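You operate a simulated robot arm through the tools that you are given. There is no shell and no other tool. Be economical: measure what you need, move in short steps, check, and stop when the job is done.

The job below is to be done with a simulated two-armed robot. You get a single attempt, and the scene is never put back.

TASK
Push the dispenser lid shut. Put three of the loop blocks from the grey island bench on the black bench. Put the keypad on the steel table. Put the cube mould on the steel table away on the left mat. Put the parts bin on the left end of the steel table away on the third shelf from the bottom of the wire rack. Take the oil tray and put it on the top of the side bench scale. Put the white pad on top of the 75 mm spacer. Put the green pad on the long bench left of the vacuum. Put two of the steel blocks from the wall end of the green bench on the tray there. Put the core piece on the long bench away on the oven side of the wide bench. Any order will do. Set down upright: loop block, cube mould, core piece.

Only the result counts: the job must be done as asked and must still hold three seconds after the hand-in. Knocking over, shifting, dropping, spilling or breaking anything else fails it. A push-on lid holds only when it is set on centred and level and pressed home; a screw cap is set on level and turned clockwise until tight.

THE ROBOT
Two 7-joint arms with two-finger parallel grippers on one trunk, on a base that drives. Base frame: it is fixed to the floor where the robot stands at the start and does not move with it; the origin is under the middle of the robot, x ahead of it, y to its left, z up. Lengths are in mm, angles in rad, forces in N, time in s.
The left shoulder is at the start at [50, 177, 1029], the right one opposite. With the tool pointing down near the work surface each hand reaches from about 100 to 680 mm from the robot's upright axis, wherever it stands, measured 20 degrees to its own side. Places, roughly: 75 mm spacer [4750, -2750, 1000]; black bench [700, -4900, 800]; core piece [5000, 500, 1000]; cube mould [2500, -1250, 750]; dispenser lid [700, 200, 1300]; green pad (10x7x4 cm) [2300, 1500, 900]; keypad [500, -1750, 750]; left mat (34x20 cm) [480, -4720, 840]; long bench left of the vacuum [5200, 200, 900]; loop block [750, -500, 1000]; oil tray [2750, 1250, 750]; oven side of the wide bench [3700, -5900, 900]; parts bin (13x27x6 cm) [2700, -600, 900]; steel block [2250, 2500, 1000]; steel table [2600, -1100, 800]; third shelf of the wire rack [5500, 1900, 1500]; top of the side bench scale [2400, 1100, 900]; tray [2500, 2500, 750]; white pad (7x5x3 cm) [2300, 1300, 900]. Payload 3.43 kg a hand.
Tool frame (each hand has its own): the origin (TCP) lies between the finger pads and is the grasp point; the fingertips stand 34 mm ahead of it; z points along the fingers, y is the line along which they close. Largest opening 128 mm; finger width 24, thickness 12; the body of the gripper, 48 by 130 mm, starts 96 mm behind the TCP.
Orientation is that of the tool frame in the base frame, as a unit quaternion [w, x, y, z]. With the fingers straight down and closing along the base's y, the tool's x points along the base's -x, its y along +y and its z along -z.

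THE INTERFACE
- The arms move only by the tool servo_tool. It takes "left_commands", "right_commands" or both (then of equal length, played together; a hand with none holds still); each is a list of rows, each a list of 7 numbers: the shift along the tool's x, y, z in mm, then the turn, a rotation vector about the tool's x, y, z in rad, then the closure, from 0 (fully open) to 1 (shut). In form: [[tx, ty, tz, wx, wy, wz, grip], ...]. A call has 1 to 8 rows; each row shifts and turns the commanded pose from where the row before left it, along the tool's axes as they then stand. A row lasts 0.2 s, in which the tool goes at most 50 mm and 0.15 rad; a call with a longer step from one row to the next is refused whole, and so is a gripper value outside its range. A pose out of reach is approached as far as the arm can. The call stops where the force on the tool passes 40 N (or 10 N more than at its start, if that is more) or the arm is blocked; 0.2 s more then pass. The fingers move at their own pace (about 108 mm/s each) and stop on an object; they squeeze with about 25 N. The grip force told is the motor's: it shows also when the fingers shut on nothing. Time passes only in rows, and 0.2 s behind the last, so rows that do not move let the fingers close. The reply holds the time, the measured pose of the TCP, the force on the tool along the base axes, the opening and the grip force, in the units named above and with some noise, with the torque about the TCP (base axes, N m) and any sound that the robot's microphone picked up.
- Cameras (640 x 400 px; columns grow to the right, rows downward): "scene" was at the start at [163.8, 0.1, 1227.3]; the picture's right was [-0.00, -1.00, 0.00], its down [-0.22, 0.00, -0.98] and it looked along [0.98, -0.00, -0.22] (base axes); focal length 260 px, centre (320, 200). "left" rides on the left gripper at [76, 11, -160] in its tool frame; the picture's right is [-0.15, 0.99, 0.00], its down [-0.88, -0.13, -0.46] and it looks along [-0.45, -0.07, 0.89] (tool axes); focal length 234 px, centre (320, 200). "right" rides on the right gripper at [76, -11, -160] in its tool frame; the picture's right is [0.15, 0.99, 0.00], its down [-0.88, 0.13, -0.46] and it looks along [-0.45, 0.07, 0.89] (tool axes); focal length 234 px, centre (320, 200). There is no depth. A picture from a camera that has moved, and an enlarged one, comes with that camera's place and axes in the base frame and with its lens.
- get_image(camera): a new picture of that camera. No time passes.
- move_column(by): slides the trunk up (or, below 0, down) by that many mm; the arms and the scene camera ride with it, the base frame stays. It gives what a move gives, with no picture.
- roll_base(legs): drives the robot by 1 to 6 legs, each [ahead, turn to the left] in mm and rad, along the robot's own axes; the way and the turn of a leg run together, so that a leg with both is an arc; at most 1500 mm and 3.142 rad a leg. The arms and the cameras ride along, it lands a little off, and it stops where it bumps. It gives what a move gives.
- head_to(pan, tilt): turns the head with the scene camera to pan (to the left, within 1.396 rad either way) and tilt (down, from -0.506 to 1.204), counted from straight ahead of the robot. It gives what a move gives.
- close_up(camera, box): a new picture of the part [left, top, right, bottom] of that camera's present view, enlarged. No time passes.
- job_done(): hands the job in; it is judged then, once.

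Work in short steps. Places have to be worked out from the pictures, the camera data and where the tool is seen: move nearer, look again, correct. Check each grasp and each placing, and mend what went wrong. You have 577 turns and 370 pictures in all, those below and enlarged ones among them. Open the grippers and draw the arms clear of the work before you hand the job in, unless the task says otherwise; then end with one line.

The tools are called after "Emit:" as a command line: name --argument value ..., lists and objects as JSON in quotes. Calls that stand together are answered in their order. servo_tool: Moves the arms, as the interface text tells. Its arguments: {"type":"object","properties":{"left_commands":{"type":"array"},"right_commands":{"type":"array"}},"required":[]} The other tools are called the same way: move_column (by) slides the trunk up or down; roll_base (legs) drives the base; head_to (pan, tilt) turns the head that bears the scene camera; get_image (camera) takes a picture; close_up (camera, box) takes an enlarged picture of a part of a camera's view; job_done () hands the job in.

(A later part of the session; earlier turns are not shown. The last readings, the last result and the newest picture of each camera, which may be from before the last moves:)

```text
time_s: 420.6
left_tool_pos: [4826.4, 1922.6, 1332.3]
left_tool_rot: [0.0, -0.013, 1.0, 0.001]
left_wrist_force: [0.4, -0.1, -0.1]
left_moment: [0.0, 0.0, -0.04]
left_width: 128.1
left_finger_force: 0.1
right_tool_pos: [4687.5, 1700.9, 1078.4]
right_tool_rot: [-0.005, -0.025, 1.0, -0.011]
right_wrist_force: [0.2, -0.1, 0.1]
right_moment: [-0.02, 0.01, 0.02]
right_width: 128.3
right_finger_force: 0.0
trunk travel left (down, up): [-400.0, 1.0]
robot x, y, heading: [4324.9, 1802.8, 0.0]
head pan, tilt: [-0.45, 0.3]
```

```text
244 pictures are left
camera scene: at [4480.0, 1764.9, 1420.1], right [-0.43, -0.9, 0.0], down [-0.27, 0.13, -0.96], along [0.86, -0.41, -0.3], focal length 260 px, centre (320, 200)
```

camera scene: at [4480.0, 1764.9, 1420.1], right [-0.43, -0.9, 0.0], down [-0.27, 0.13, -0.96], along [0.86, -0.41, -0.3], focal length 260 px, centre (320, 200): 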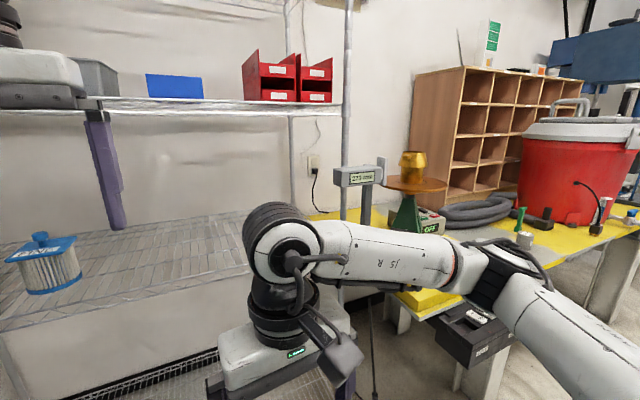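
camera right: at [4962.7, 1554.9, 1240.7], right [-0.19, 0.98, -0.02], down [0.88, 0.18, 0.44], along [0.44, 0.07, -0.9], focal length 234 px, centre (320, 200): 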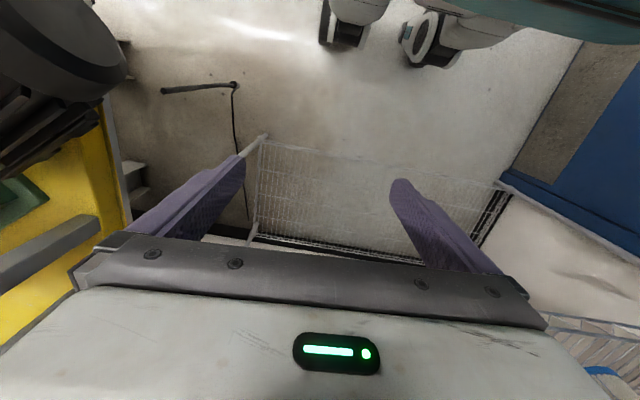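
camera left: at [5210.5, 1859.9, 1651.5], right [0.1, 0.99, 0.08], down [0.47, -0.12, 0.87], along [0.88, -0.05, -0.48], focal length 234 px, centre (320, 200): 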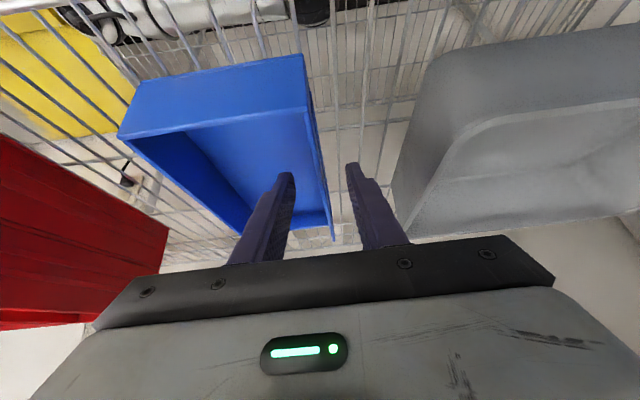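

Everything there is upright. Now head toward the green bench; stop at [3500,450] and look at it from the south-east.

Emit:
roll_base --legs '[[0, -2.117], [1500, 0], [80, 0], [0, -1.4]]'

Emit:
head_to --pan 0.0 --tilt 0.3

Emit:
get_image --camera "scene"

```text
time_s: 437.2
left_tool_pos: [2994.4, 494.4, 1332.8]
left_tool_rot: [0.0, 0.987, -0.163, 0.001]
left_wrist_force: [0.1, 0.8, -0.8]
left_moment: [-0.06, 0.0, -0.03]
left_width: 128.0
left_finger_force: 0.0
right_tool_pos: [3202.9, 656.2, 1077.8]
right_tool_rot: [-0.01, 0.989, -0.15, 0.006]
right_wrist_force: [-0.7, -0.4, -0.1]
right_moment: [-0.01, 0.01, -0.01]
right_width: 127.8
right_finger_force: 0.0
trunk travel left (down, up): [-400.0, 1.0]
robot x, y, heading: [3504.8, 431.7, 2.789]
head pan, tilt: [-0.45, 0.3]
```

```text
time_s: 438.1
left_tool_pos: [2994.4, 492.2, 1333.1]
left_tool_rot: [0.001, 0.987, -0.163, 0.001]
left_wrist_force: [0.5, 0.3, -0.2]
left_moment: [0.03, -0.04, 0.0]
left_width: 127.6
left_finger_force: 0.1
right_tool_pos: [3202.6, 656.3, 1077.6]
right_tool_rot: [-0.01, 0.989, -0.15, 0.007]
right_wrist_force: [0.3, 0.5, 0.7]
right_moment: [-0.01, 0.04, 0.03]
right_width: 128.4
right_finger_force: 0.0
trunk travel left (down, up): [-400.0, 1.0]
robot x, y, heading: [3505.0, 434.3, 2.791]
head pan, tilt: [0.0, 0.3]
```

```text
243 pictures are left
camera scene: at [3352.9, 488.3, 1420.0], right [0.34, 0.94, 0.0], down [0.28, -0.1, -0.96], along [-0.9, 0.33, -0.3], focal length 260 px, centre (320, 200)
```

scene: 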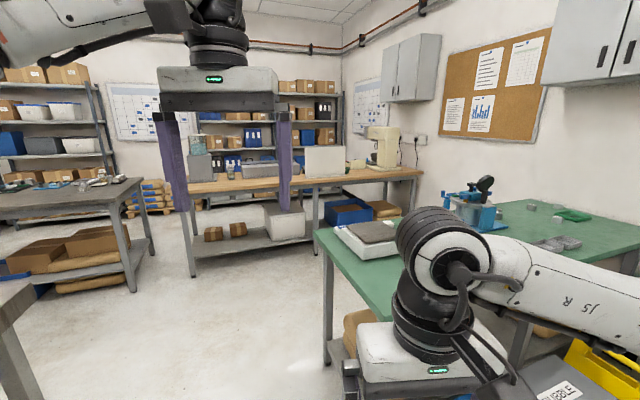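

I'll go to the bench's south end and face +y, with the arms raised a bit.

Emit:
roll_base --legs '[[0, 0.35], [855, 0], [0, -1.571]]'

Emit:
servo_tool --left_commands '[[40, 0, 25, 0, 0, 0, 0], [40, 0, 25, 0, 0, 0, 0], [40, 0, 25, 0, 0, 0, 0]]' --right_commands '[[20, -35, -10, 0, 0, 0, 0], [20, -35, -10, 0, 0, 0, 0], [0, -35, -10, 0, 0, 0, 0]]'

Emit:
head_to --pan 0.0 --tilt 0.5

Emit:
get_image --camera "scene"

```text
time_s: 447.5
left_tool_pos: [2510.4, 928.6, 1332.7]
left_tool_rot: [0.002, 0.726, -0.688, 0.0]
left_wrist_force: [-0.2, -0.4, -0.2]
left_moment: [-0.02, -0.02, -0.01]
left_width: 127.9
left_finger_force: 0.1
right_tool_pos: [2738.7, 794.5, 1079.5]
right_tool_rot: [-0.004, 0.734, -0.679, 0.011]
right_wrist_force: [0.0, 1.0, 0.3]
right_moment: [0.01, 0.05, -0.01]
right_width: 127.9
right_finger_force: 0.0
trunk travel left (down, up): [-400.0, 1.0]
robot x, y, heading: [2643.0, 428.3, 1.595]
head pan, tilt: [0.0, 0.3]
```

```text
time_s: 448.3
left_tool_pos: [2517.3, 807.2, 1258.5]
left_tool_rot: [0.0, 0.726, -0.688, 0.001]
left_wrist_force: [-0.5, 0.7, 0.4]
left_moment: [0.0, 0.02, 0.03]
left_width: 127.8
left_finger_force: 0.0
right_tool_pos: [2847.2, 761.8, 1112.9]
right_tool_rot: [-0.005, 0.734, -0.679, 0.011]
right_wrist_force: [0.2, -0.3, 0.0]
right_moment: [-0.01, 0.0, 0.0]
right_width: 127.8
right_finger_force: 0.1
trunk travel left (down, up): [-400.0, 1.0]
robot x, y, heading: [2644.7, 430.6, 1.6]
head pan, tilt: [0.0, 0.3]
```

```text
time_s: 449.1
left_tool_pos: [2515.3, 808.6, 1259.2]
left_tool_rot: [0.001, 0.726, -0.688, 0.001]
left_wrist_force: [-0.2, -0.2, 0.9]
left_moment: [0.01, 0.0, 0.0]
left_width: 128.0
left_finger_force: 0.0
right_tool_pos: [2846.0, 762.7, 1112.3]
right_tool_rot: [-0.005, 0.734, -0.679, 0.011]
right_wrist_force: [-0.5, -0.2, -0.3]
right_moment: [-0.01, -0.03, 0.0]
right_width: 128.2
right_finger_force: 0.0
trunk travel left (down, up): [-400.0, 1.0]
robot x, y, heading: [2641.9, 433.0, 1.602]
head pan, tilt: [0.0, 0.499]
```

```text
242 pictures are left
camera scene: at [2638.2, 591.1, 1401.7], right [1.0, 0.03, 0.0], down [0.01, -0.48, -0.88], along [-0.03, 0.88, -0.48], focal length 260 px, centre (320, 200)
```

scene: 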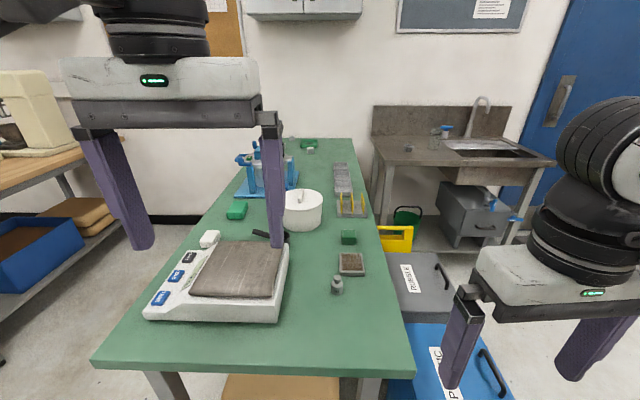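

Great view of the green bench. Zoom on the items.

Emit:
close_up --camera "scene" --box '[190, 130, 400, 300]'

Emit:
close_up --camera "scene" --box '[300, 215, 400, 305]'

```text
2.35 times, centred on (295, 215) of scene
camera zoom: at [2638.2, 591.1, 1401.7], right [1.0, 0.03, 0.0], down [0.01, -0.48, -0.88], along [-0.03, 0.88, -0.48], focal length 611 px, centre (379, 165)
```

zoom: 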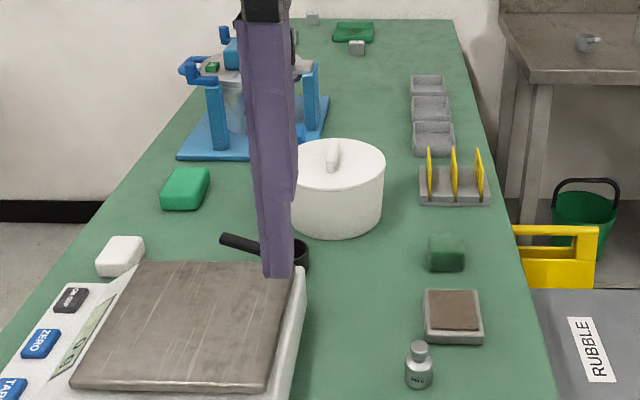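

```text
4.44 times, centred on (350, 260) of scene
camera zoom: at [2638.2, 591.1, 1401.7], right [1.0, 0.03, 0.0], down [0.01, -0.48, -0.88], along [-0.03, 0.88, -0.48], focal length 1154 px, centre (187, -67)
```

zoom: 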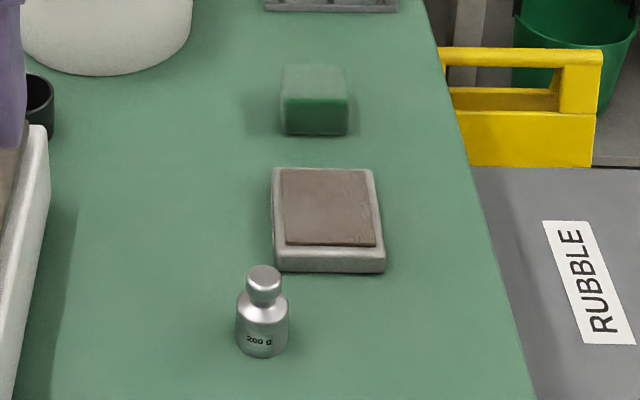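

The oil tray (~72×75 mm, brown contents) is at ≈[2710,1183]; the scale platform is at ≈[2410,1096]. The left hand can do both. Roll 165 mm closer first.

Emit:
roll_base --legs '[[165, -0.02]]'

Emit:
servo_tool --right_commands '[[30, -20, 0, 0, 0, 0, 0], [30, -20, 0, 0, 0, 0, 0], [0, -30, 0, 0, 0, 0, 0], [0, -30, 0, 0, 0, 0, 0], [0, 0, 0, 0, 0, 0, 0]]' --left_commands '[[-35, 20, 20, 0, 0, 0, 0], [-35, 30, 10, 0, 0, 0, 0], [-35, 30, 10, 0, 0, 0, 0], [-35, 30, 10, 0, 0, 0, 0], [-30, 35, 10, 0, 0, 0, 0]]'

Emit:
get_image --camera "left"

```text
time_s: 450.5
left_tool_pos: [2520.0, 976.9, 1257.6]
left_tool_rot: [0.001, 0.719, -0.695, 0.0]
left_wrist_force: [0.4, -0.5, -1.3]
left_moment: [-0.03, -0.01, 0.0]
left_width: 128.1
left_finger_force: 0.0
right_tool_pos: [2848.3, 924.7, 1112.6]
right_tool_rot: [-0.005, 0.728, -0.686, 0.011]
right_wrist_force: [-0.2, 0.7, 0.1]
right_moment: [-0.04, -0.01, 0.01]
right_width: 128.1
right_finger_force: 0.0
trunk travel left (down, up): [-400.0, 1.0]
robot x, y, heading: [2638.4, 594.5, 1.581]
head pan, tilt: [0.0, 0.499]
```

```text
time_s: 451.7
left_tool_pos: [2367.8, 1142.6, 1196.0]
left_tool_rot: [0.001, 0.719, -0.695, 0.001]
left_wrist_force: [-0.3, 0.3, -0.3]
left_moment: [-0.02, -0.04, -0.01]
left_width: 128.0
left_finger_force: 0.0
right_tool_pos: [2951.8, 871.2, 1114.0]
right_tool_rot: [-0.004, 0.728, -0.685, 0.011]
right_wrist_force: [0.0, 0.2, -0.4]
right_moment: [-0.02, 0.0, 0.01]
right_width: 128.3
right_finger_force: 0.0
trunk travel left (down, up): [-400.0, 1.0]
robot x, y, heading: [2638.5, 596.7, 1.584]
head pan, tilt: [0.0, 0.499]
```

```text
239 pictures are left
camera left: at [2358.6, 1067.9, 1356.6], right [-0.99, 0.11, 0.0], down [0.1, 0.89, 0.45], along [0.05, 0.45, -0.89], focal length 234 px, centre (320, 200)
```

left: 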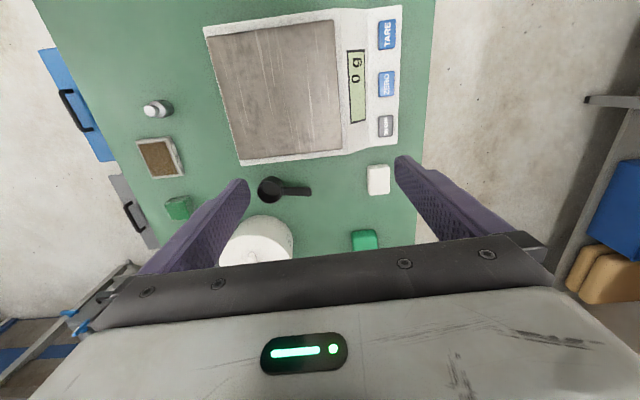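

The tool's y points to −x here, so I went left; useful view though. Move across to the oil tray at ≈[2717,1177].

Emit:
servo_tool --left_commands '[[-2, -44, 0, 0, 0, 0, 0], [-2, -44, 0, 0, 0, 0, 0], [-2, -44, 0, 0, 0, 0, 0], [-2, -44, 0, 0, 0, 0, 0], [-2, -44, 0, 0, 0, 0, 0], [-2, -44, 0, 0, 0, 0, 0], [-2, -44, 0, 0, 0, 0, 0], [-2, -40, 0, 0, 0, 0, 0]]'

Emit:
servo_tool --left_commands '[[0, 0, 40, 0, 0, 0, 0], [0, 0, 40, 0, 0, 0, 0], [0, 0, 30, 0, 0, 0, 0]]'

Emit:
get_image --camera "left"

```text
time_s: 453.7
left_tool_pos: [2641.4, 1166.2, 1199.0]
left_tool_rot: [-0.006, 0.747, -0.665, 0.012]
left_wrist_force: [0.4, -0.2, -0.1]
left_moment: [0.01, 0.0, 0.01]
left_width: 128.1
left_finger_force: 0.1
left hand out of reach, approached as far as the arm can: row 7, 8
right_tool_pos: [2950.5, 869.2, 1114.1]
right_tool_rot: [-0.004, 0.728, -0.686, 0.011]
right_wrist_force: [-0.2, 0.1, 0.5]
right_moment: [0.01, -0.04, 0.02]
right_width: 128.0
right_finger_force: 0.1
trunk travel left (down, up): [-400.0, 1.0]
robot x, y, heading: [2640.9, 592.9, 1.58]
head pan, tilt: [0.0, 0.499]
stopped in row 8 (left hand): the arm was blocked; the commanded pose is now the measured one
```

```text
time_s: 454.5
left_tool_pos: [2646.4, 1164.3, 1087.4]
left_tool_rot: [-0.007, 0.745, -0.667, 0.011]
left_wrist_force: [0.2, 0.2, -0.1]
left_moment: [-0.01, -0.02, 0.02]
left_width: 128.0
left_finger_force: 0.1
right_tool_pos: [2951.3, 869.9, 1114.0]
right_tool_rot: [-0.005, 0.728, -0.686, 0.011]
right_wrist_force: [0.0, 0.1, 0.4]
right_moment: [-0.01, -0.02, 0.02]
right_width: 128.1
right_finger_force: 0.0
trunk travel left (down, up): [-400.0, 1.0]
robot x, y, heading: [2644.0, 595.3, 1.581]
head pan, tilt: [0.0, 0.499]
```

```text
238 pictures are left
camera left: at [2640.1, 1088.8, 1246.7], right [-1.0, 0.04, -0.03], down [0.02, 0.89, 0.45], along [0.04, 0.45, -0.89], focal length 234 px, centre (320, 200)
```

left: 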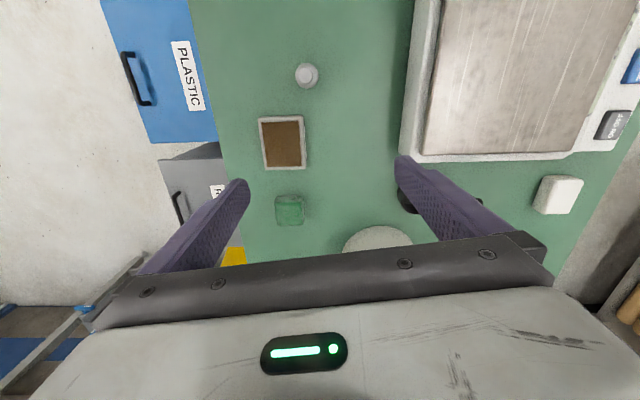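

The left hand hits its cross-body limit; shift the robot ~80 mm to the right instead.

Emit:
roll_base --legs '[[-200, 0], [0, -0.4], [205, 0], [0, 0.39]]'

Emit:
get_image --camera "left"

```text
time_s: 459.7
left_tool_pos: [2729.6, 1152.8, 1088.8]
left_tool_rot: [-0.006, 0.744, -0.668, 0.012]
left_wrist_force: [0.4, 0.4, 0.5]
left_moment: [-0.03, -0.04, 0.03]
left_width: 128.2
left_finger_force: 0.1
right_tool_pos: [3033.7, 858.1, 1113.1]
right_tool_rot: [-0.004, 0.727, -0.686, 0.011]
right_wrist_force: [-0.8, -0.1, -0.4]
right_moment: [0.03, 0.0, 0.02]
right_width: 128.4
right_finger_force: 0.0
trunk travel left (down, up): [-400.0, 1.0]
robot x, y, heading: [2723.6, 582.3, 1.572]
head pan, tilt: [0.0, 0.499]
```

```text
237 pictures are left
camera left: at [2721.6, 1077.8, 1247.3], right [-1.0, 0.04, -0.03], down [0.02, 0.89, 0.45], along [0.04, 0.45, -0.89], focal length 234 px, centre (320, 200)
```

left: 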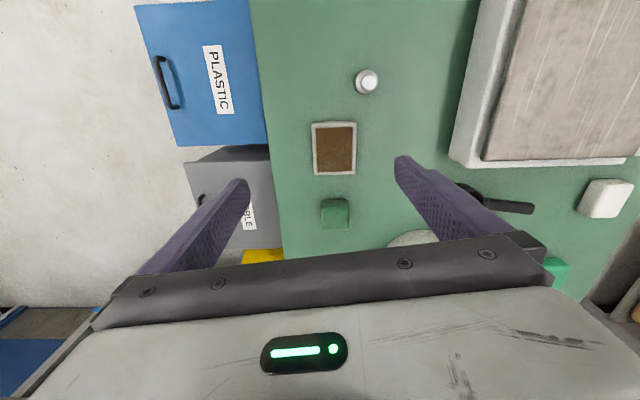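

Tray centre ≈[2712,1176], edges square to the base axes. Straighten the hand, centre, and descend partway.

Emit:
servo_tool --left_commands '[[0, 0, 0, -0.025, -0.01, 0.126, 0], [-23, 18, 20, 0, 0, 0, 0], [0, 0, 45, 0, 0, 0, 0], [0, 0, 45, 0, 0, 0, 0], [0, 0, 30, 0, 0, 0, 0.2]]'

Emit:
get_image --camera "left"

Emit:
close_up --camera "scene" --box '[220, 160, 400, 300]'

```text
time_s: 460.9
left_tool_pos: [2712.5, 1178.5, 946.4]
left_tool_rot: [0.001, -0.701, 0.714, 0.001]
left_wrist_force: [0.6, 0.0, 0.3]
left_moment: [0.01, 0.02, 0.0]
left_width: 102.4
left_finger_force: 0.0
right_tool_pos: [3033.9, 857.7, 1114.9]
right_tool_rot: [-0.004, 0.727, -0.686, 0.011]
right_wrist_force: [-0.6, 0.4, 0.2]
right_moment: [-0.03, 0.03, 0.01]
right_width: 127.6
right_finger_force: 0.0
trunk travel left (down, up): [-400.0, 1.0]
robot x, y, heading: [2721.2, 583.8, 1.577]
head pan, tilt: [0.0, 0.499]
```

```text
236 pictures are left
camera left: at [2699.4, 1103.0, 1106.5], right [-0.99, 0.17, 0.0], down [0.15, 0.88, 0.46], along [0.08, 0.45, -0.89], focal length 234 px, centre (320, 200)
```

left: 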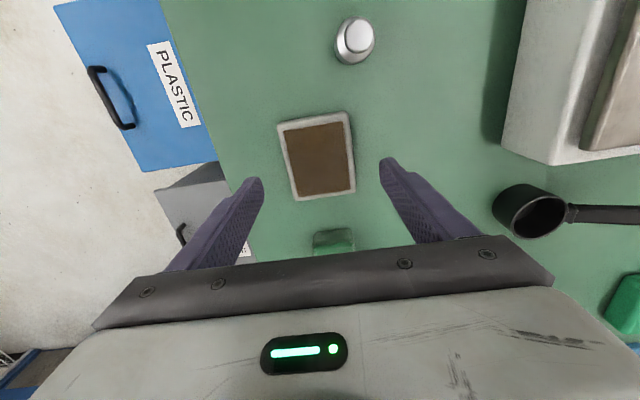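

```text
2.86 times, centred on (310, 230) of scene
camera zoom: at [2718.5, 746.3, 1401.6], right [1.0, 0.01, 0.0], down [0.0, -0.48, -0.88], along [-0.01, 0.88, -0.48], focal length 742 px, centre (349, 114)
```

zoom: 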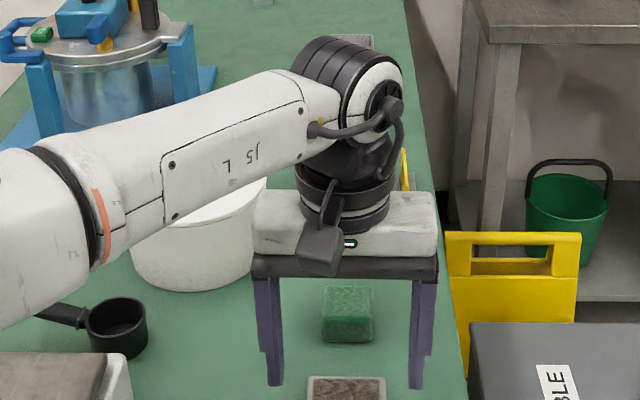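

Aligned. Descend 50 mm and check clearance.

Emit:
servo_tool --left_commands '[[4, 0, 25, 0, 0, 0, 0.2], [0, 0, 25, 0, 0, 0, 0.2]]'

Emit:
close_up --camera "left" --box '[220, 80, 440, 240]'

Emit:
close_up --camera "scene" --box '[270, 200, 370, 310]'

```text
time_s: 461.5
left_tool_pos: [2713.3, 1171.7, 896.4]
left_tool_rot: [0.002, -0.701, 0.714, 0.001]
left_wrist_force: [0.2, 0.3, 0.8]
left_moment: [-0.03, 0.03, -0.03]
left_width: 102.4
left_finger_force: 0.0
right_tool_pos: [3032.9, 858.8, 1113.6]
right_tool_rot: [-0.005, 0.728, -0.686, 0.011]
right_wrist_force: [-0.1, -0.7, 0.2]
right_moment: [-0.02, 0.01, 0.02]
right_width: 128.1
right_finger_force: 0.1
trunk travel left (down, up): [-400.0, 1.0]
robot x, y, heading: [2717.6, 585.2, 1.577]
head pan, tilt: [0.0, 0.499]
```

```text
2.50 times, centred on (330, 160) of left
camera zoom: at [2700.5, 1096.2, 1056.5], right [-0.99, 0.17, 0.0], down [0.15, 0.88, 0.46], along [0.08, 0.45, -0.89], focal length 585 px, centre (295, 300)
```

zoom: 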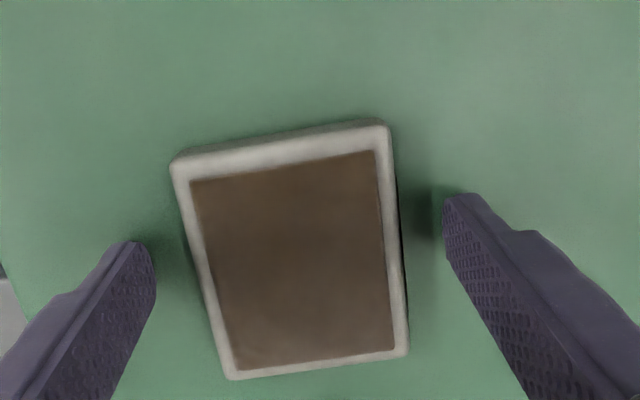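

```text
3.64 times, centred on (320, 255) of scene
camera zoom: at [2718.7, 746.2, 1401.6], right [1.0, 0.01, 0.0], down [0.0, -0.48, -0.88], along [-0.01, 0.88, -0.48], focal length 944 px, centre (320, 0)
```

zoom: 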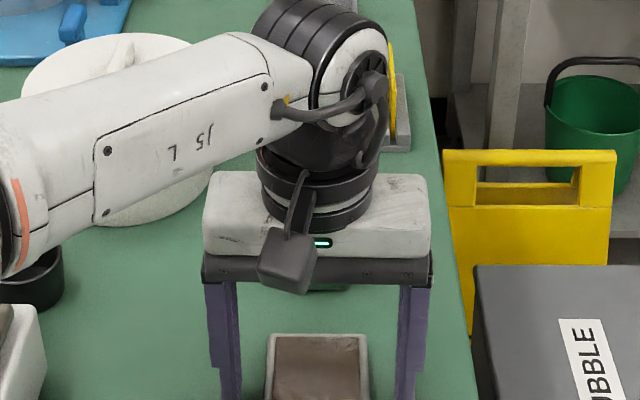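

Well centred. Descend in small steps to the bench.

Emit:
servo_tool --left_commands '[[0, 0, 4, 0, 0, 0, 0.2], [0, 0, 3, 0, 0, 0, 0.2]]'

Emit:
servo_tool --left_commands '[[0, 0, 3, 0, 0, 0, 0.2]]'

Emit:
servo_tool --left_commands '[[0, 0, 3, 0, 0, 0, 0.2]]'

```text
time_s: 462.1
left_tool_pos: [2713.4, 1172.3, 894.1]
left_tool_rot: [0.002, -0.7, 0.714, 0.003]
left_wrist_force: [0.7, -0.2, 21.0]
left_moment: [-0.25, 0.97, 0.18]
left_width: 102.2
left_finger_force: 0.0
right_tool_pos: [3033.2, 857.1, 1114.3]
right_tool_rot: [-0.004, 0.727, -0.686, 0.01]
right_wrist_force: [-0.1, 0.3, 0.1]
right_moment: [-0.05, -0.01, 0.0]
right_width: 128.1
right_finger_force: 0.1
trunk travel left (down, up): [-400.0, 1.0]
robot x, y, heading: [2719.0, 583.6, 1.581]
head pan, tilt: [0.0, 0.499]
```

```text
time_s: 462.5
left_tool_pos: [2713.4, 1171.4, 893.4]
left_tool_rot: [0.004, -0.7, 0.714, 0.005]
left_wrist_force: [1.5, -1.3, 40.1]
left_moment: [-0.51, 1.83, 0.32]
left_width: 102.3
left_finger_force: 0.0
right_tool_pos: [3033.2, 855.0, 1115.1]
right_tool_rot: [-0.005, 0.726, -0.687, 0.01]
right_wrist_force: [0.4, 0.5, 0.8]
right_moment: [0.04, 0.02, -0.01]
right_width: 127.9
right_finger_force: 0.1
trunk travel left (down, up): [-400.0, 1.0]
robot x, y, heading: [2720.4, 589.8, 1.574]
head pan, tilt: [0.0, 0.499]
```

```text
time_s: 463.0
left_tool_pos: [2713.3, 1172.6, 894.0]
left_tool_rot: [0.004, -0.7, 0.714, 0.003]
left_wrist_force: [-1.5, -15.1, 24.4]
left_moment: [-0.74, 1.41, 0.74]
left_width: 102.8
left_finger_force: 0.9
right_tool_pos: [3032.0, 856.3, 1114.1]
right_tool_rot: [-0.006, 0.727, -0.686, 0.01]
right_wrist_force: [-0.4, -1.1, -0.3]
right_moment: [0.01, 0.03, 0.04]
right_width: 128.1
right_finger_force: 0.1
trunk travel left (down, up): [-400.0, 1.0]
robot x, y, heading: [2718.9, 586.2, 1.575]
head pan, tilt: [0.0, 0.499]
stopped in row 1 (left hand): the force on the tool passed its limit at 51 N (the readings are from after the stop); the commanded pose is now the measured one
```

The bench is at z≈860. Rise 3 mm and close gently on the tray.

Emit:
servo_tool --left_commands '[[0, 0, -4, 0, 0, 0, 0.2], [0, 0, 0, 0, 0, 0, 0.5], [0, 0, 0, 0, 0, 0, 0.8], [0, 0, 0, 0, 0, 0, 1], [0, 0, 0, 0, 0, 0, 1]]'

Emit:
servo_tool --left_commands '[[0, 0, -8, 0, 0, 0, 1], [0, 0, -15, 0, 0, 0, 1]]'

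Emit:
get_image --camera "left"

```text
time_s: 464.2
left_tool_pos: [2712.1, 1174.4, 893.2]
left_tool_rot: [0.004, -0.701, 0.714, 0.002]
left_wrist_force: [-0.7, 3.3, 2.9]
left_moment: [0.33, 0.11, 0.03]
left_width: 69.6
left_finger_force: 25.4
right_tool_pos: [3033.2, 857.1, 1113.1]
right_tool_rot: [-0.003, 0.727, -0.686, 0.01]
right_wrist_force: [0.9, 1.3, -0.7]
right_moment: [-0.02, 0.02, -0.01]
right_width: 127.9
right_finger_force: 0.1
trunk travel left (down, up): [-400.0, 1.0]
robot x, y, heading: [2718.4, 584.1, 1.583]
head pan, tilt: [0.0, 0.499]
```

```text
time_s: 464.8
left_tool_pos: [2714.3, 1175.7, 917.6]
left_tool_rot: [0.004, -0.7, 0.714, 0.003]
left_wrist_force: [1.0, 0.3, -2.9]
left_moment: [0.01, 0.03, -0.02]
left_width: 69.7
left_finger_force: 24.9
right_tool_pos: [3032.9, 858.0, 1113.3]
right_tool_rot: [-0.004, 0.727, -0.686, 0.011]
right_wrist_force: [-0.1, -0.3, -0.1]
right_moment: [0.02, 0.01, 0.03]
right_width: 128.1
right_finger_force: 0.0
trunk travel left (down, up): [-400.0, 1.0]
robot x, y, heading: [2721.6, 583.6, 1.577]
head pan, tilt: [0.0, 0.499]
```

```text
232 pictures are left
camera left: at [2700.3, 1098.3, 1076.2], right [-0.99, 0.17, 0.0], down [0.15, 0.87, 0.46], along [0.08, 0.46, -0.89], focal length 234 px, centre (320, 200)
```

left: 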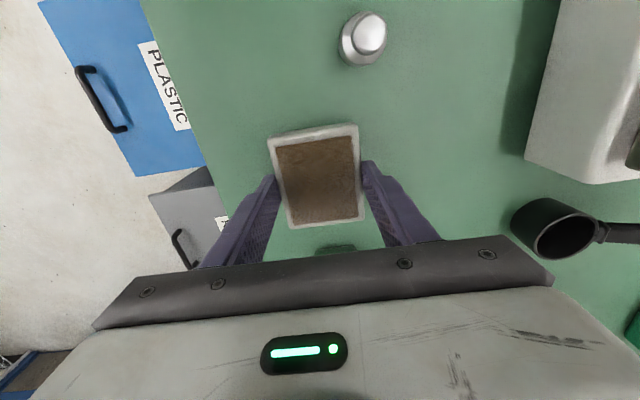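

Held level (~0.3 kg). Lift smoothly and move slowly toward the scale.

Emit:
servo_tool --left_commands '[[0, 0, -10, 0, 0, 0, 1], [0, 0, -20, 0, 0, 0, 1], [0, 0, -25, 0, 0, 0, 1], [0, 0, -25, 0, 0, 0, 1], [0, 0, -20, 0, 0, 0, 1], [0, 0, -15, 0, 0, 0, 1], [0, 10, -5, 0, 0, 0, 1], [0, 15, 0, 0, 0, 0, 1]]'

Emit:
servo_tool --left_commands '[[4, 20, 0, 0, 0, 0, 1], [8, 28, 0, 0, 0, 0, 1], [10, 30, 0, 0, 0, 0, 1], [10, 30, 0, 0, 0, 0, 1], [10, 30, 0, 0, 0, 0, 1], [10, 30, 0, 0, 0, 0, 1], [10, 30, 0, 0, 0, 0, 1], [10, 28, 0, 0, 0, 0, 1]]'

Emit:
servo_tool --left_commands '[[8, 22, 0, 0, 0, 0, 1], [5, 15, 0, 0, 0, 0, 1], [2, 6, 0, 0, 0, 0, 1]]'

Emit:
get_image --camera "left"

Emit:
head_to --pan 0.3 --tilt 0.6

Emit:
get_image --camera "scene"

```text
time_s: 466.6
left_tool_pos: [2687.3, 1173.5, 1037.7]
left_tool_rot: [0.004, -0.7, 0.714, 0.002]
left_wrist_force: [0.0, 0.2, -3.7]
left_moment: [-0.01, -0.05, 0.05]
left_width: 69.6
left_finger_force: 25.5
right_tool_pos: [3033.0, 858.7, 1115.1]
right_tool_rot: [-0.003, 0.727, -0.686, 0.01]
right_wrist_force: [-0.2, 0.7, 0.6]
right_moment: [-0.01, 0.02, 0.03]
right_width: 128.2
right_finger_force: 0.0
trunk travel left (down, up): [-400.0, 1.0]
robot x, y, heading: [2721.9, 588.0, 1.578]
head pan, tilt: [0.0, 0.499]
```

```text
time_s: 468.4
left_tool_pos: [2460.5, 1103.2, 1036.2]
left_tool_rot: [0.004, -0.7, 0.714, 0.003]
left_wrist_force: [-1.0, 0.3, -3.3]
left_moment: [0.03, -0.03, -0.03]
left_width: 69.6
left_finger_force: 24.6
right_tool_pos: [3031.0, 857.3, 1112.2]
right_tool_rot: [-0.005, 0.727, -0.687, 0.011]
right_wrist_force: [-0.6, 0.1, 0.7]
right_moment: [-0.02, 0.0, 0.01]
right_width: 127.9
right_finger_force: 0.0
trunk travel left (down, up): [-400.0, 1.0]
robot x, y, heading: [2717.7, 587.8, 1.582]
head pan, tilt: [0.0, 0.499]
```

```text
time_s: 469.2
left_tool_pos: [2417.2, 1090.9, 1035.5]
left_tool_rot: [0.004, -0.7, 0.714, 0.002]
left_wrist_force: [0.8, -0.3, -4.0]
left_moment: [-0.02, 0.0, -0.01]
left_width: 70.1
left_finger_force: 25.4
right_tool_pos: [3033.3, 858.8, 1113.5]
right_tool_rot: [-0.004, 0.727, -0.687, 0.01]
right_wrist_force: [0.1, -0.1, 0.0]
right_moment: [-0.02, -0.01, 0.03]
right_width: 127.9
right_finger_force: 0.1
trunk travel left (down, up): [-400.0, 1.0]
robot x, y, heading: [2720.8, 582.8, 1.58]
head pan, tilt: [0.0, 0.499]
```

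```text
231 pictures are left
camera left: at [2404.0, 1014.4, 1194.2], right [-0.99, 0.17, 0.0], down [0.15, 0.87, 0.46], along [0.08, 0.46, -0.89], focal length 234 px, centre (320, 200)
```

left: 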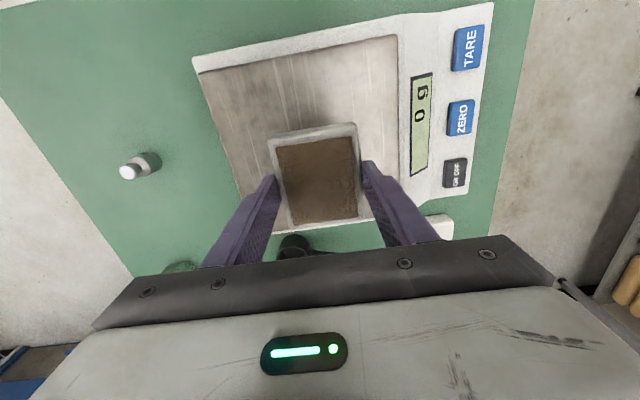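

```text
time_s: 470.0
left_tool_pos: [2417.0, 1090.7, 1035.2]
left_tool_rot: [0.004, -0.701, 0.714, 0.003]
left_wrist_force: [-0.3, 0.1, -3.4]
left_moment: [0.03, 0.01, 0.0]
left_width: 69.5
left_finger_force: 25.5
right_tool_pos: [3033.0, 858.8, 1114.1]
right_tool_rot: [-0.004, 0.727, -0.686, 0.011]
right_wrist_force: [0.7, -0.6, -0.2]
right_moment: [0.01, -0.02, 0.0]
right_width: 128.0
right_finger_force: 0.1
trunk travel left (down, up): [-400.0, 1.0]
robot x, y, heading: [2721.5, 584.9, 1.578]
head pan, tilt: [0.3, 0.6]
```

```text
230 pictures are left
camera scene: at [2692.3, 739.6, 1392.5], right [0.95, 0.3, 0.0], down [0.17, -0.54, -0.82], along [-0.25, 0.79, -0.57], focal length 260 px, centre (320, 200)
```

scene: 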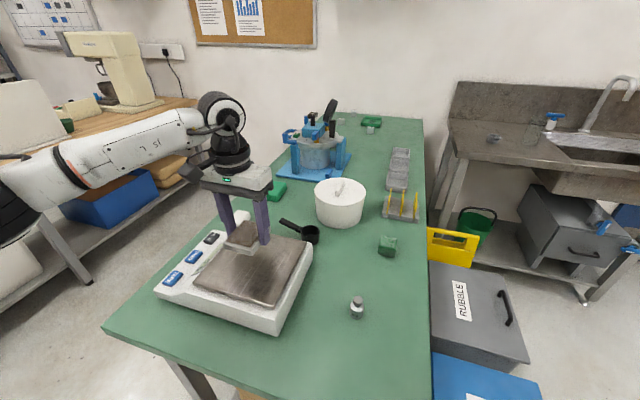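

Above the platform (centre ≈[2426,1080]). Nudge and lower carefully.

Emit:
servo_tool --left_commands '[[8, -7, 15, 0, 0, 0, 1], [0, 0, 20, 0, 0, 0, 1], [0, 0, 15, 0, 0, 0, 1]]'

Emit:
close_up --camera "scene" --box '[150, 160, 350, 340]'

```text
time_s: 470.8
left_tool_pos: [2424.0, 1083.5, 985.2]
left_tool_rot: [0.004, -0.7, 0.714, 0.003]
left_wrist_force: [0.0, -0.2, -3.4]
left_moment: [-0.01, 0.02, -0.01]
left_width: 69.4
left_finger_force: 24.6
right_tool_pos: [3032.3, 858.6, 1112.8]
right_tool_rot: [-0.004, 0.727, -0.686, 0.011]
right_wrist_force: [0.7, 0.0, 0.5]
right_moment: [0.0, -0.01, 0.03]
right_width: 128.0
right_finger_force: 0.0
trunk travel left (down, up): [-400.0, 1.0]
robot x, y, heading: [2717.8, 583.2, 1.58]
head pan, tilt: [0.3, 0.6]
```

```text
2.22 times, centred on (250, 250) of scene
camera zoom: at [2692.2, 739.7, 1392.5], right [0.95, 0.3, 0.0], down [0.17, -0.54, -0.82], along [-0.25, 0.79, -0.57], focal length 577 px, centre (476, 89)
```

zoom: 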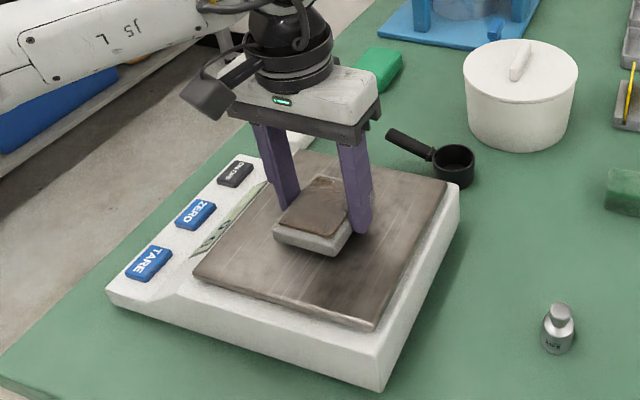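

Emit:
servo_tool --left_commands '[[0, 0, 6, 0, 0, 0, 1], [0, 0, 6, 0, 0, 0, 1], [0, 0, 4, 0, 0, 0, 1]]'

Emit:
servo_tool --left_commands '[[0, 0, 4, 0, 0, 0, 1], [0, 0, 3, 0, 0, 0, 1]]'

Emit:
servo_tool --left_commands '[[0, 0, 3, 0, 0, 0, 1], [0, 0, 3, 0, 0, 0, 1]]'

Emit:
close_up --camera "scene" --box '[150, 160, 350, 340]'

```text
time_s: 471.6
left_tool_pos: [2424.3, 1084.7, 978.1]
left_tool_rot: [0.009, -0.701, 0.713, 0.008]
left_wrist_force: [-5.9, -1.7, 38.5]
left_moment: [-0.89, 0.47, -0.27]
left_width: 69.6
left_finger_force: 24.8
right_tool_pos: [3033.2, 855.7, 1115.3]
right_tool_rot: [-0.005, 0.727, -0.686, 0.009]
right_wrist_force: [0.3, 0.0, -0.7]
right_moment: [0.02, -0.01, 0.0]
right_width: 128.0
right_finger_force: 0.0
trunk travel left (down, up): [-400.0, 1.0]
robot x, y, heading: [2720.3, 584.7, 1.577]
head pan, tilt: [0.3, 0.6]
```

```text
time_s: 471.9
left_tool_pos: [2423.0, 1084.8, 977.8]
left_tool_rot: [0.01, -0.701, 0.713, 0.008]
left_wrist_force: [0.9, -13.0, 22.0]
left_moment: [-0.73, 0.76, 0.39]
left_width: 69.6
left_finger_force: 24.8
right_tool_pos: [3034.6, 855.3, 1113.5]
right_tool_rot: [-0.005, 0.727, -0.687, 0.009]
right_wrist_force: [-0.3, -1.0, -0.3]
right_moment: [-0.07, 0.02, -0.01]
right_width: 128.3
right_finger_force: 0.1
trunk travel left (down, up): [-400.0, 1.0]
robot x, y, heading: [2717.8, 587.0, 1.583]
head pan, tilt: [0.3, 0.6]
stopped in row 1 (left hand): the force on the tool passed its limit at 52 N (the readings are from after the stop); the commanded pose is now the measured one
```

```text
time_s: 472.4
left_tool_pos: [2424.5, 1085.7, 979.1]
left_tool_rot: [0.01, -0.701, 0.713, 0.008]
left_wrist_force: [3.3, -13.9, 20.1]
left_moment: [-0.67, 0.82, 0.57]
left_width: 69.6
left_finger_force: 24.7
right_tool_pos: [3032.7, 856.2, 1113.3]
right_tool_rot: [-0.005, 0.728, -0.686, 0.009]
right_wrist_force: [-0.7, 0.1, -0.4]
right_moment: [0.03, -0.04, 0.04]
right_width: 128.0
right_finger_force: 0.0
trunk travel left (down, up): [-400.0, 1.0]
robot x, y, heading: [2720.9, 590.0, 1.577]
head pan, tilt: [0.3, 0.6]
stopped in row 2 (left hand): the force on the tool passed its limit at 42 N (the readings are from after the stop); the commanded pose is now the measured one
```

```text
2.22 times, centred on (250, 250) of scene
camera zoom: at [2693.6, 736.1, 1392.8], right [0.95, 0.3, 0.0], down [0.17, -0.54, -0.83], along [-0.25, 0.79, -0.56], focal length 577 px, centre (476, 89)
```

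zoom: 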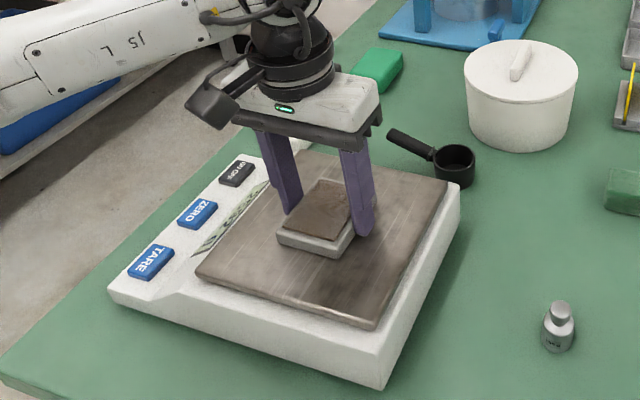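

It's seated (contact at TCP 978). Relieve by 2 mm and release slowly.

Emit:
servo_tool --left_commands '[[0, 0, -2, 0, 0, 0, 1], [0, 0, -1, 0, 0, 0, 0.9], [0, 0, 0, 0, 0, 0, 0.6], [0, 0, 0, 0, 0, 0, 0.3], [0, 0, 0, 0, 0, 0, 0.2], [0, 0, -25, 0, 0, 0, 0.2], [0, 0, -40, 0, 0, 0, 0.1], [0, 0, -40, 0, 0, 0, 0]]'

Emit:
get_image --camera "scene"

Emit:
get_image --camera "left"

```text
time_s: 474.2
left_tool_pos: [2422.3, 1085.7, 1084.8]
left_tool_rot: [0.01, -0.701, 0.713, 0.007]
left_wrist_force: [0.2, 0.0, -1.0]
left_moment: [0.02, 0.01, 0.01]
left_width: 127.9
left_finger_force: 0.0
right_tool_pos: [3033.4, 857.6, 1113.7]
right_tool_rot: [-0.004, 0.727, -0.687, 0.01]
right_wrist_force: [0.9, 0.0, 1.2]
right_moment: [0.01, 0.04, -0.01]
right_width: 128.1
right_finger_force: 0.1
trunk travel left (down, up): [-400.0, 1.0]
robot x, y, heading: [2719.8, 585.9, 1.583]
head pan, tilt: [0.3, 0.6]
```

```text
227 pictures are left
camera scene: at [2692.6, 738.8, 1392.5], right [0.95, 0.3, 0.0], down [0.17, -0.54, -0.83], along [-0.25, 0.79, -0.56], focal length 260 px, centre (320, 200)
```

scene: 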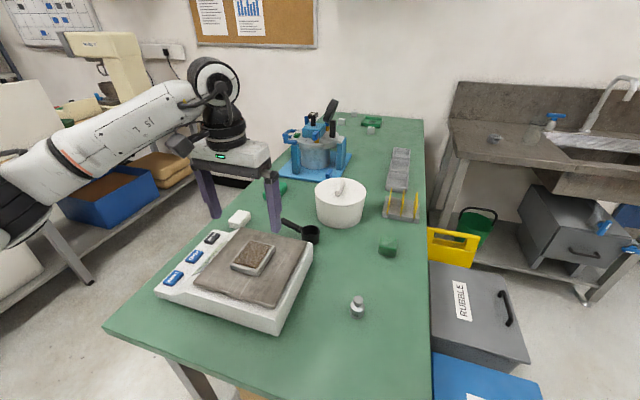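

```text
226 pictures are left
camera left: at [2409.1, 1005.6, 1242.2], right [-0.99, 0.16, 0.0], down [0.14, 0.87, 0.48], along [0.08, 0.47, -0.88], focal length 234 px, centre (320, 200)
```

left: 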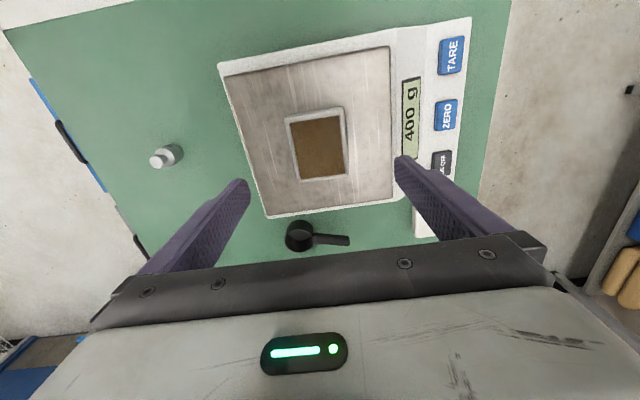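

The scale reads 400 g with the tray centred. Next, zoom on the wall end for the steel blocks and tray.

Emit:
close_up --camera "scene" --box '[310, 100, 430, 160]'

```text
5.33 times, centred on (370, 130) of scene
camera zoom: at [2692.6, 738.8, 1392.5], right [0.95, 0.3, 0.0], down [0.17, -0.54, -0.83], along [-0.25, 0.79, -0.56], focal length 1385 px, centre (53, 573)
```

zoom: 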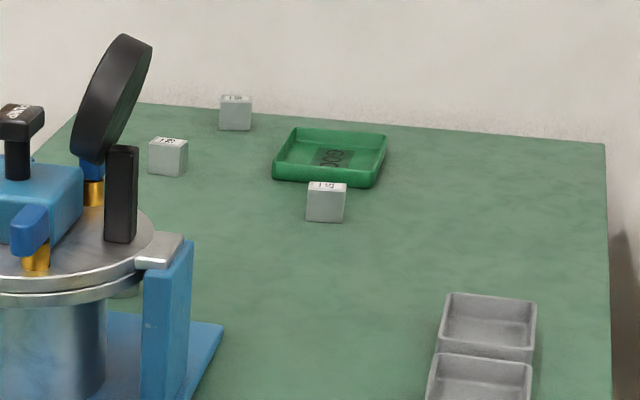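

Steel blocks B ≈[2325,2361], C ≈[2367,2553], A ≈[2529,2251]; green tray ≈[2508,2436]. I'll work from the west side. Raise/retract and drive round.

Emit:
servo_tool --left_commands '[[45, 0, -15, 0, 0, 0, 0], [45, 0, -10, 0, 0, 0, 0], [45, -10, 0, 0, 0, 0, 0], [35, -20, 0, 0, 0, 0, 0]]' --right_commands '[[0, 40, 0, 0, 0, 0, 0], [0, 40, 0, 0, 0, 0, 0], [0, 40, 0, 0, 0, 0, 0], [0, 40, 0, 0, 0, 0, 0]]'

Emit:
roll_base --legs '[[-210, 0], [0, 1.558], [960, 0], [0, -1.571]]'

Emit:
head_to --pan 0 --tilt 0.35

Emit:
get_image --camera "scene"

```text
time_s: 475.2
left_tool_pos: [2448.8, 912.1, 1103.4]
left_tool_rot: [0.01, -0.702, 0.712, 0.007]
left_wrist_force: [0.2, -0.1, 0.1]
left_moment: [0.02, -0.01, 0.0]
left_width: 128.1
left_finger_force: 0.2
right_tool_pos: [2870.9, 849.3, 1111.5]
right_tool_rot: [-0.004, 0.728, -0.686, 0.012]
right_wrist_force: [0.3, -0.2, -0.4]
right_moment: [0.02, -0.01, 0.0]
right_width: 128.1
right_finger_force: 0.1
trunk travel left (down, up): [-400.0, 1.0]
robot x, y, heading: [2718.3, 583.5, 1.58]
head pan, tilt: [0.3, 0.6]
```

```text
time_s: 489.0
left_tool_pos: [1508.9, 741.7, 1103.5]
left_tool_rot: [0.01, -0.685, 0.729, 0.007]
left_wrist_force: [0.4, -0.8, 0.3]
left_moment: [0.03, 0.01, -0.01]
left_width: 128.0
left_finger_force: 0.1
right_tool_pos: [1930.5, 658.9, 1109.7]
right_tool_rot: [-0.004, 0.711, -0.703, 0.012]
right_wrist_force: [0.3, 0.9, 0.0]
right_moment: [0.0, -0.01, -0.01]
right_width: 127.4
right_finger_force: 0.1
trunk travel left (down, up): [-400.0, 1.0]
robot x, y, heading: [1763.1, 399.3, 1.535]
head pan, tilt: [0.3, 0.6]
```

```text
time_s: 489.8
left_tool_pos: [1509.4, 741.6, 1103.0]
left_tool_rot: [0.01, -0.684, 0.729, 0.007]
left_wrist_force: [0.3, 0.1, -0.2]
left_moment: [-0.02, -0.02, 0.03]
left_width: 128.1
left_finger_force: 0.1
right_tool_pos: [1929.8, 658.4, 1109.7]
right_tool_rot: [-0.004, 0.712, -0.702, 0.011]
right_wrist_force: [-0.6, -0.2, 1.0]
right_moment: [0.01, -0.05, -0.01]
right_width: 128.0
right_finger_force: 0.1
trunk travel left (down, up): [-400.0, 1.0]
robot x, y, heading: [1763.8, 400.4, 1.534]
head pan, tilt: [0.0, 0.351]
```

```text
224 pictures are left
camera scene: at [1770.7, 564.6, 1415.2], right [1.0, -0.04, 0.0], down [-0.01, -0.34, -0.94], along [0.03, 0.94, -0.34], focal length 260 px, centre (320, 200)
```

scene: 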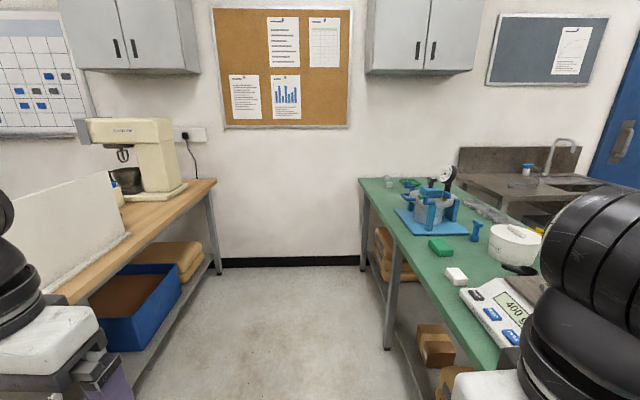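

The corridor is clear. Drive up to y≈2230 and turn to face the wall end of the bench.

Emit:
roll_base --legs '[[1000, 0], [820, 0], [0, -1.534]]'

Emit:
head_to --pan 0.1 --tilt 0.6

Emit:
get_image --camera "scene"

```text
time_s: 499.7
left_tool_pos: [1576.4, 2591.2, 1104.2]
left_tool_rot: [0.005, -0.672, 0.741, 0.008]
left_wrist_force: [0.0, -7.0, 3.0]
left_moment: [0.77, 0.02, 0.12]
left_width: 128.1
left_finger_force: 0.2
right_tool_pos: [1994.9, 2497.0, 1110.1]
right_tool_rot: [0.003, -0.699, 0.715, -0.011]
right_wrist_force: [0.6, 0.7, -0.1]
right_moment: [0.02, 0.0, 0.01]
right_width: 128.2
right_finger_force: 0.1
trunk travel left (down, up): [-400.0, 1.0]
robot x, y, heading: [1823.2, 2247.2, 1.502]
head pan, tilt: [0.0, 0.351]
stopped in leg 3: the force on the tool passed its limit at 42 N (the readings are from after the stop); the commanded pose is now the measured one
```

```text
time_s: 500.4
left_tool_pos: [1575.1, 2590.2, 1103.7]
left_tool_rot: [0.004, -0.672, 0.741, 0.008]
left_wrist_force: [0.0, -8.3, 3.0]
left_moment: [1.02, -0.04, 0.09]
left_width: 127.9
left_finger_force: 0.0
right_tool_pos: [1995.6, 2497.6, 1109.5]
right_tool_rot: [0.004, -0.699, 0.715, -0.011]
right_wrist_force: [0.6, -0.2, 1.2]
right_moment: [-0.03, -0.02, 0.01]
right_width: 128.1
right_finger_force: 0.0
trunk travel left (down, up): [-400.0, 1.0]
robot x, y, heading: [1821.8, 2245.7, 1.5]
head pan, tilt: [0.099, 0.6]
```

```text
223 pictures are left
camera scene: at [1824.5, 2403.7, 1392.8], right [1.0, 0.03, 0.0], down [0.02, -0.56, -0.83], along [-0.02, 0.83, -0.56], focal length 260 px, centre (320, 200)
```

scene: 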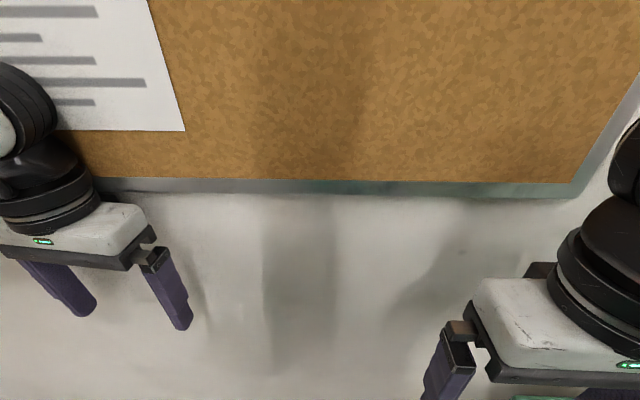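

The left hand touched the wall. Back up 130 mm before turning.

Emit:
roll_base --legs '[[-180, 0]]'

Emit:
servo_tool --left_commands '[[40, -20, 0, 0, 0, 0, 0], [40, -20, 0, 0, 0, 0, 0]]'

Emit:
roll_base --legs '[[0, -1.502]]'

Emit:
get_image --camera "scene"

```text
time_s: 501.9
left_tool_pos: [1563.8, 2414.3, 1103.5]
left_tool_rot: [0.005, -0.672, 0.74, 0.008]
left_wrist_force: [0.8, 0.1, -0.4]
left_moment: [0.0, 0.02, -0.02]
left_width: 128.0
left_finger_force: 0.1
right_tool_pos: [1982.3, 2320.6, 1110.7]
right_tool_rot: [0.004, -0.699, 0.715, -0.011]
right_wrist_force: [0.1, 0.2, 0.0]
right_moment: [0.05, 0.02, 0.01]
right_width: 127.9
right_finger_force: 0.2
trunk travel left (down, up): [-400.0, 1.0]
robot x, y, heading: [1809.0, 2062.9, 1.499]
head pan, tilt: [0.099, 0.6]
```

```text
time_s: 502.5
left_tool_pos: [1595.8, 2336.7, 1104.3]
left_tool_rot: [0.003, -0.672, 0.74, 0.008]
left_wrist_force: [0.6, -0.2, -0.4]
left_moment: [0.0, -0.02, -0.03]
left_width: 128.1
left_finger_force: 0.2
left hand out of reach, approached as far as the arm can: row 2
right_tool_pos: [1983.4, 2319.8, 1110.5]
right_tool_rot: [0.004, -0.699, 0.715, -0.01]
right_wrist_force: [0.6, 0.6, -0.3]
right_moment: [-0.03, 0.0, 0.01]
right_width: 127.8
right_finger_force: 0.0
trunk travel left (down, up): [-400.0, 1.0]
robot x, y, heading: [1811.0, 2068.8, 1.499]
head pan, tilt: [0.099, 0.6]
```

```text
time_s: 506.6
left_tool_pos: [2063.7, 2298.5, 1103.0]
left_tool_rot: [0.007, 0.018, 1.0, 0.003]
left_wrist_force: [-0.1, 0.8, -0.2]
left_moment: [0.02, 0.01, 0.02]
left_width: 128.2
left_finger_force: 0.0
right_tool_pos: [2071.0, 1910.2, 1109.3]
right_tool_rot: [-0.005, -0.019, 1.0, -0.011]
right_wrist_force: [-0.9, -0.5, -0.3]
right_moment: [-0.01, 0.03, -0.04]
right_width: 128.0
right_finger_force: 0.1
trunk travel left (down, up): [-400.0, 1.0]
robot x, y, heading: [1807.5, 2068.0, -0.01]
head pan, tilt: [0.099, 0.6]
```

```text
222 pictures are left
camera scene: at [1967.8, 2076.2, 1392.5], right [0.09, -1.0, 0.0], down [-0.56, -0.05, -0.83], along [0.82, 0.08, -0.56], focal length 260 px, centre (320, 200)
```

scene: 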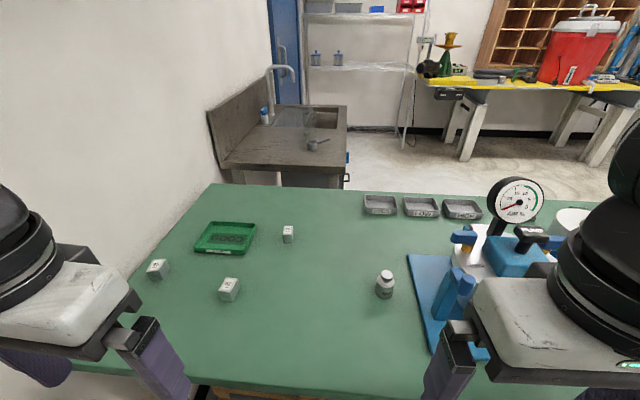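

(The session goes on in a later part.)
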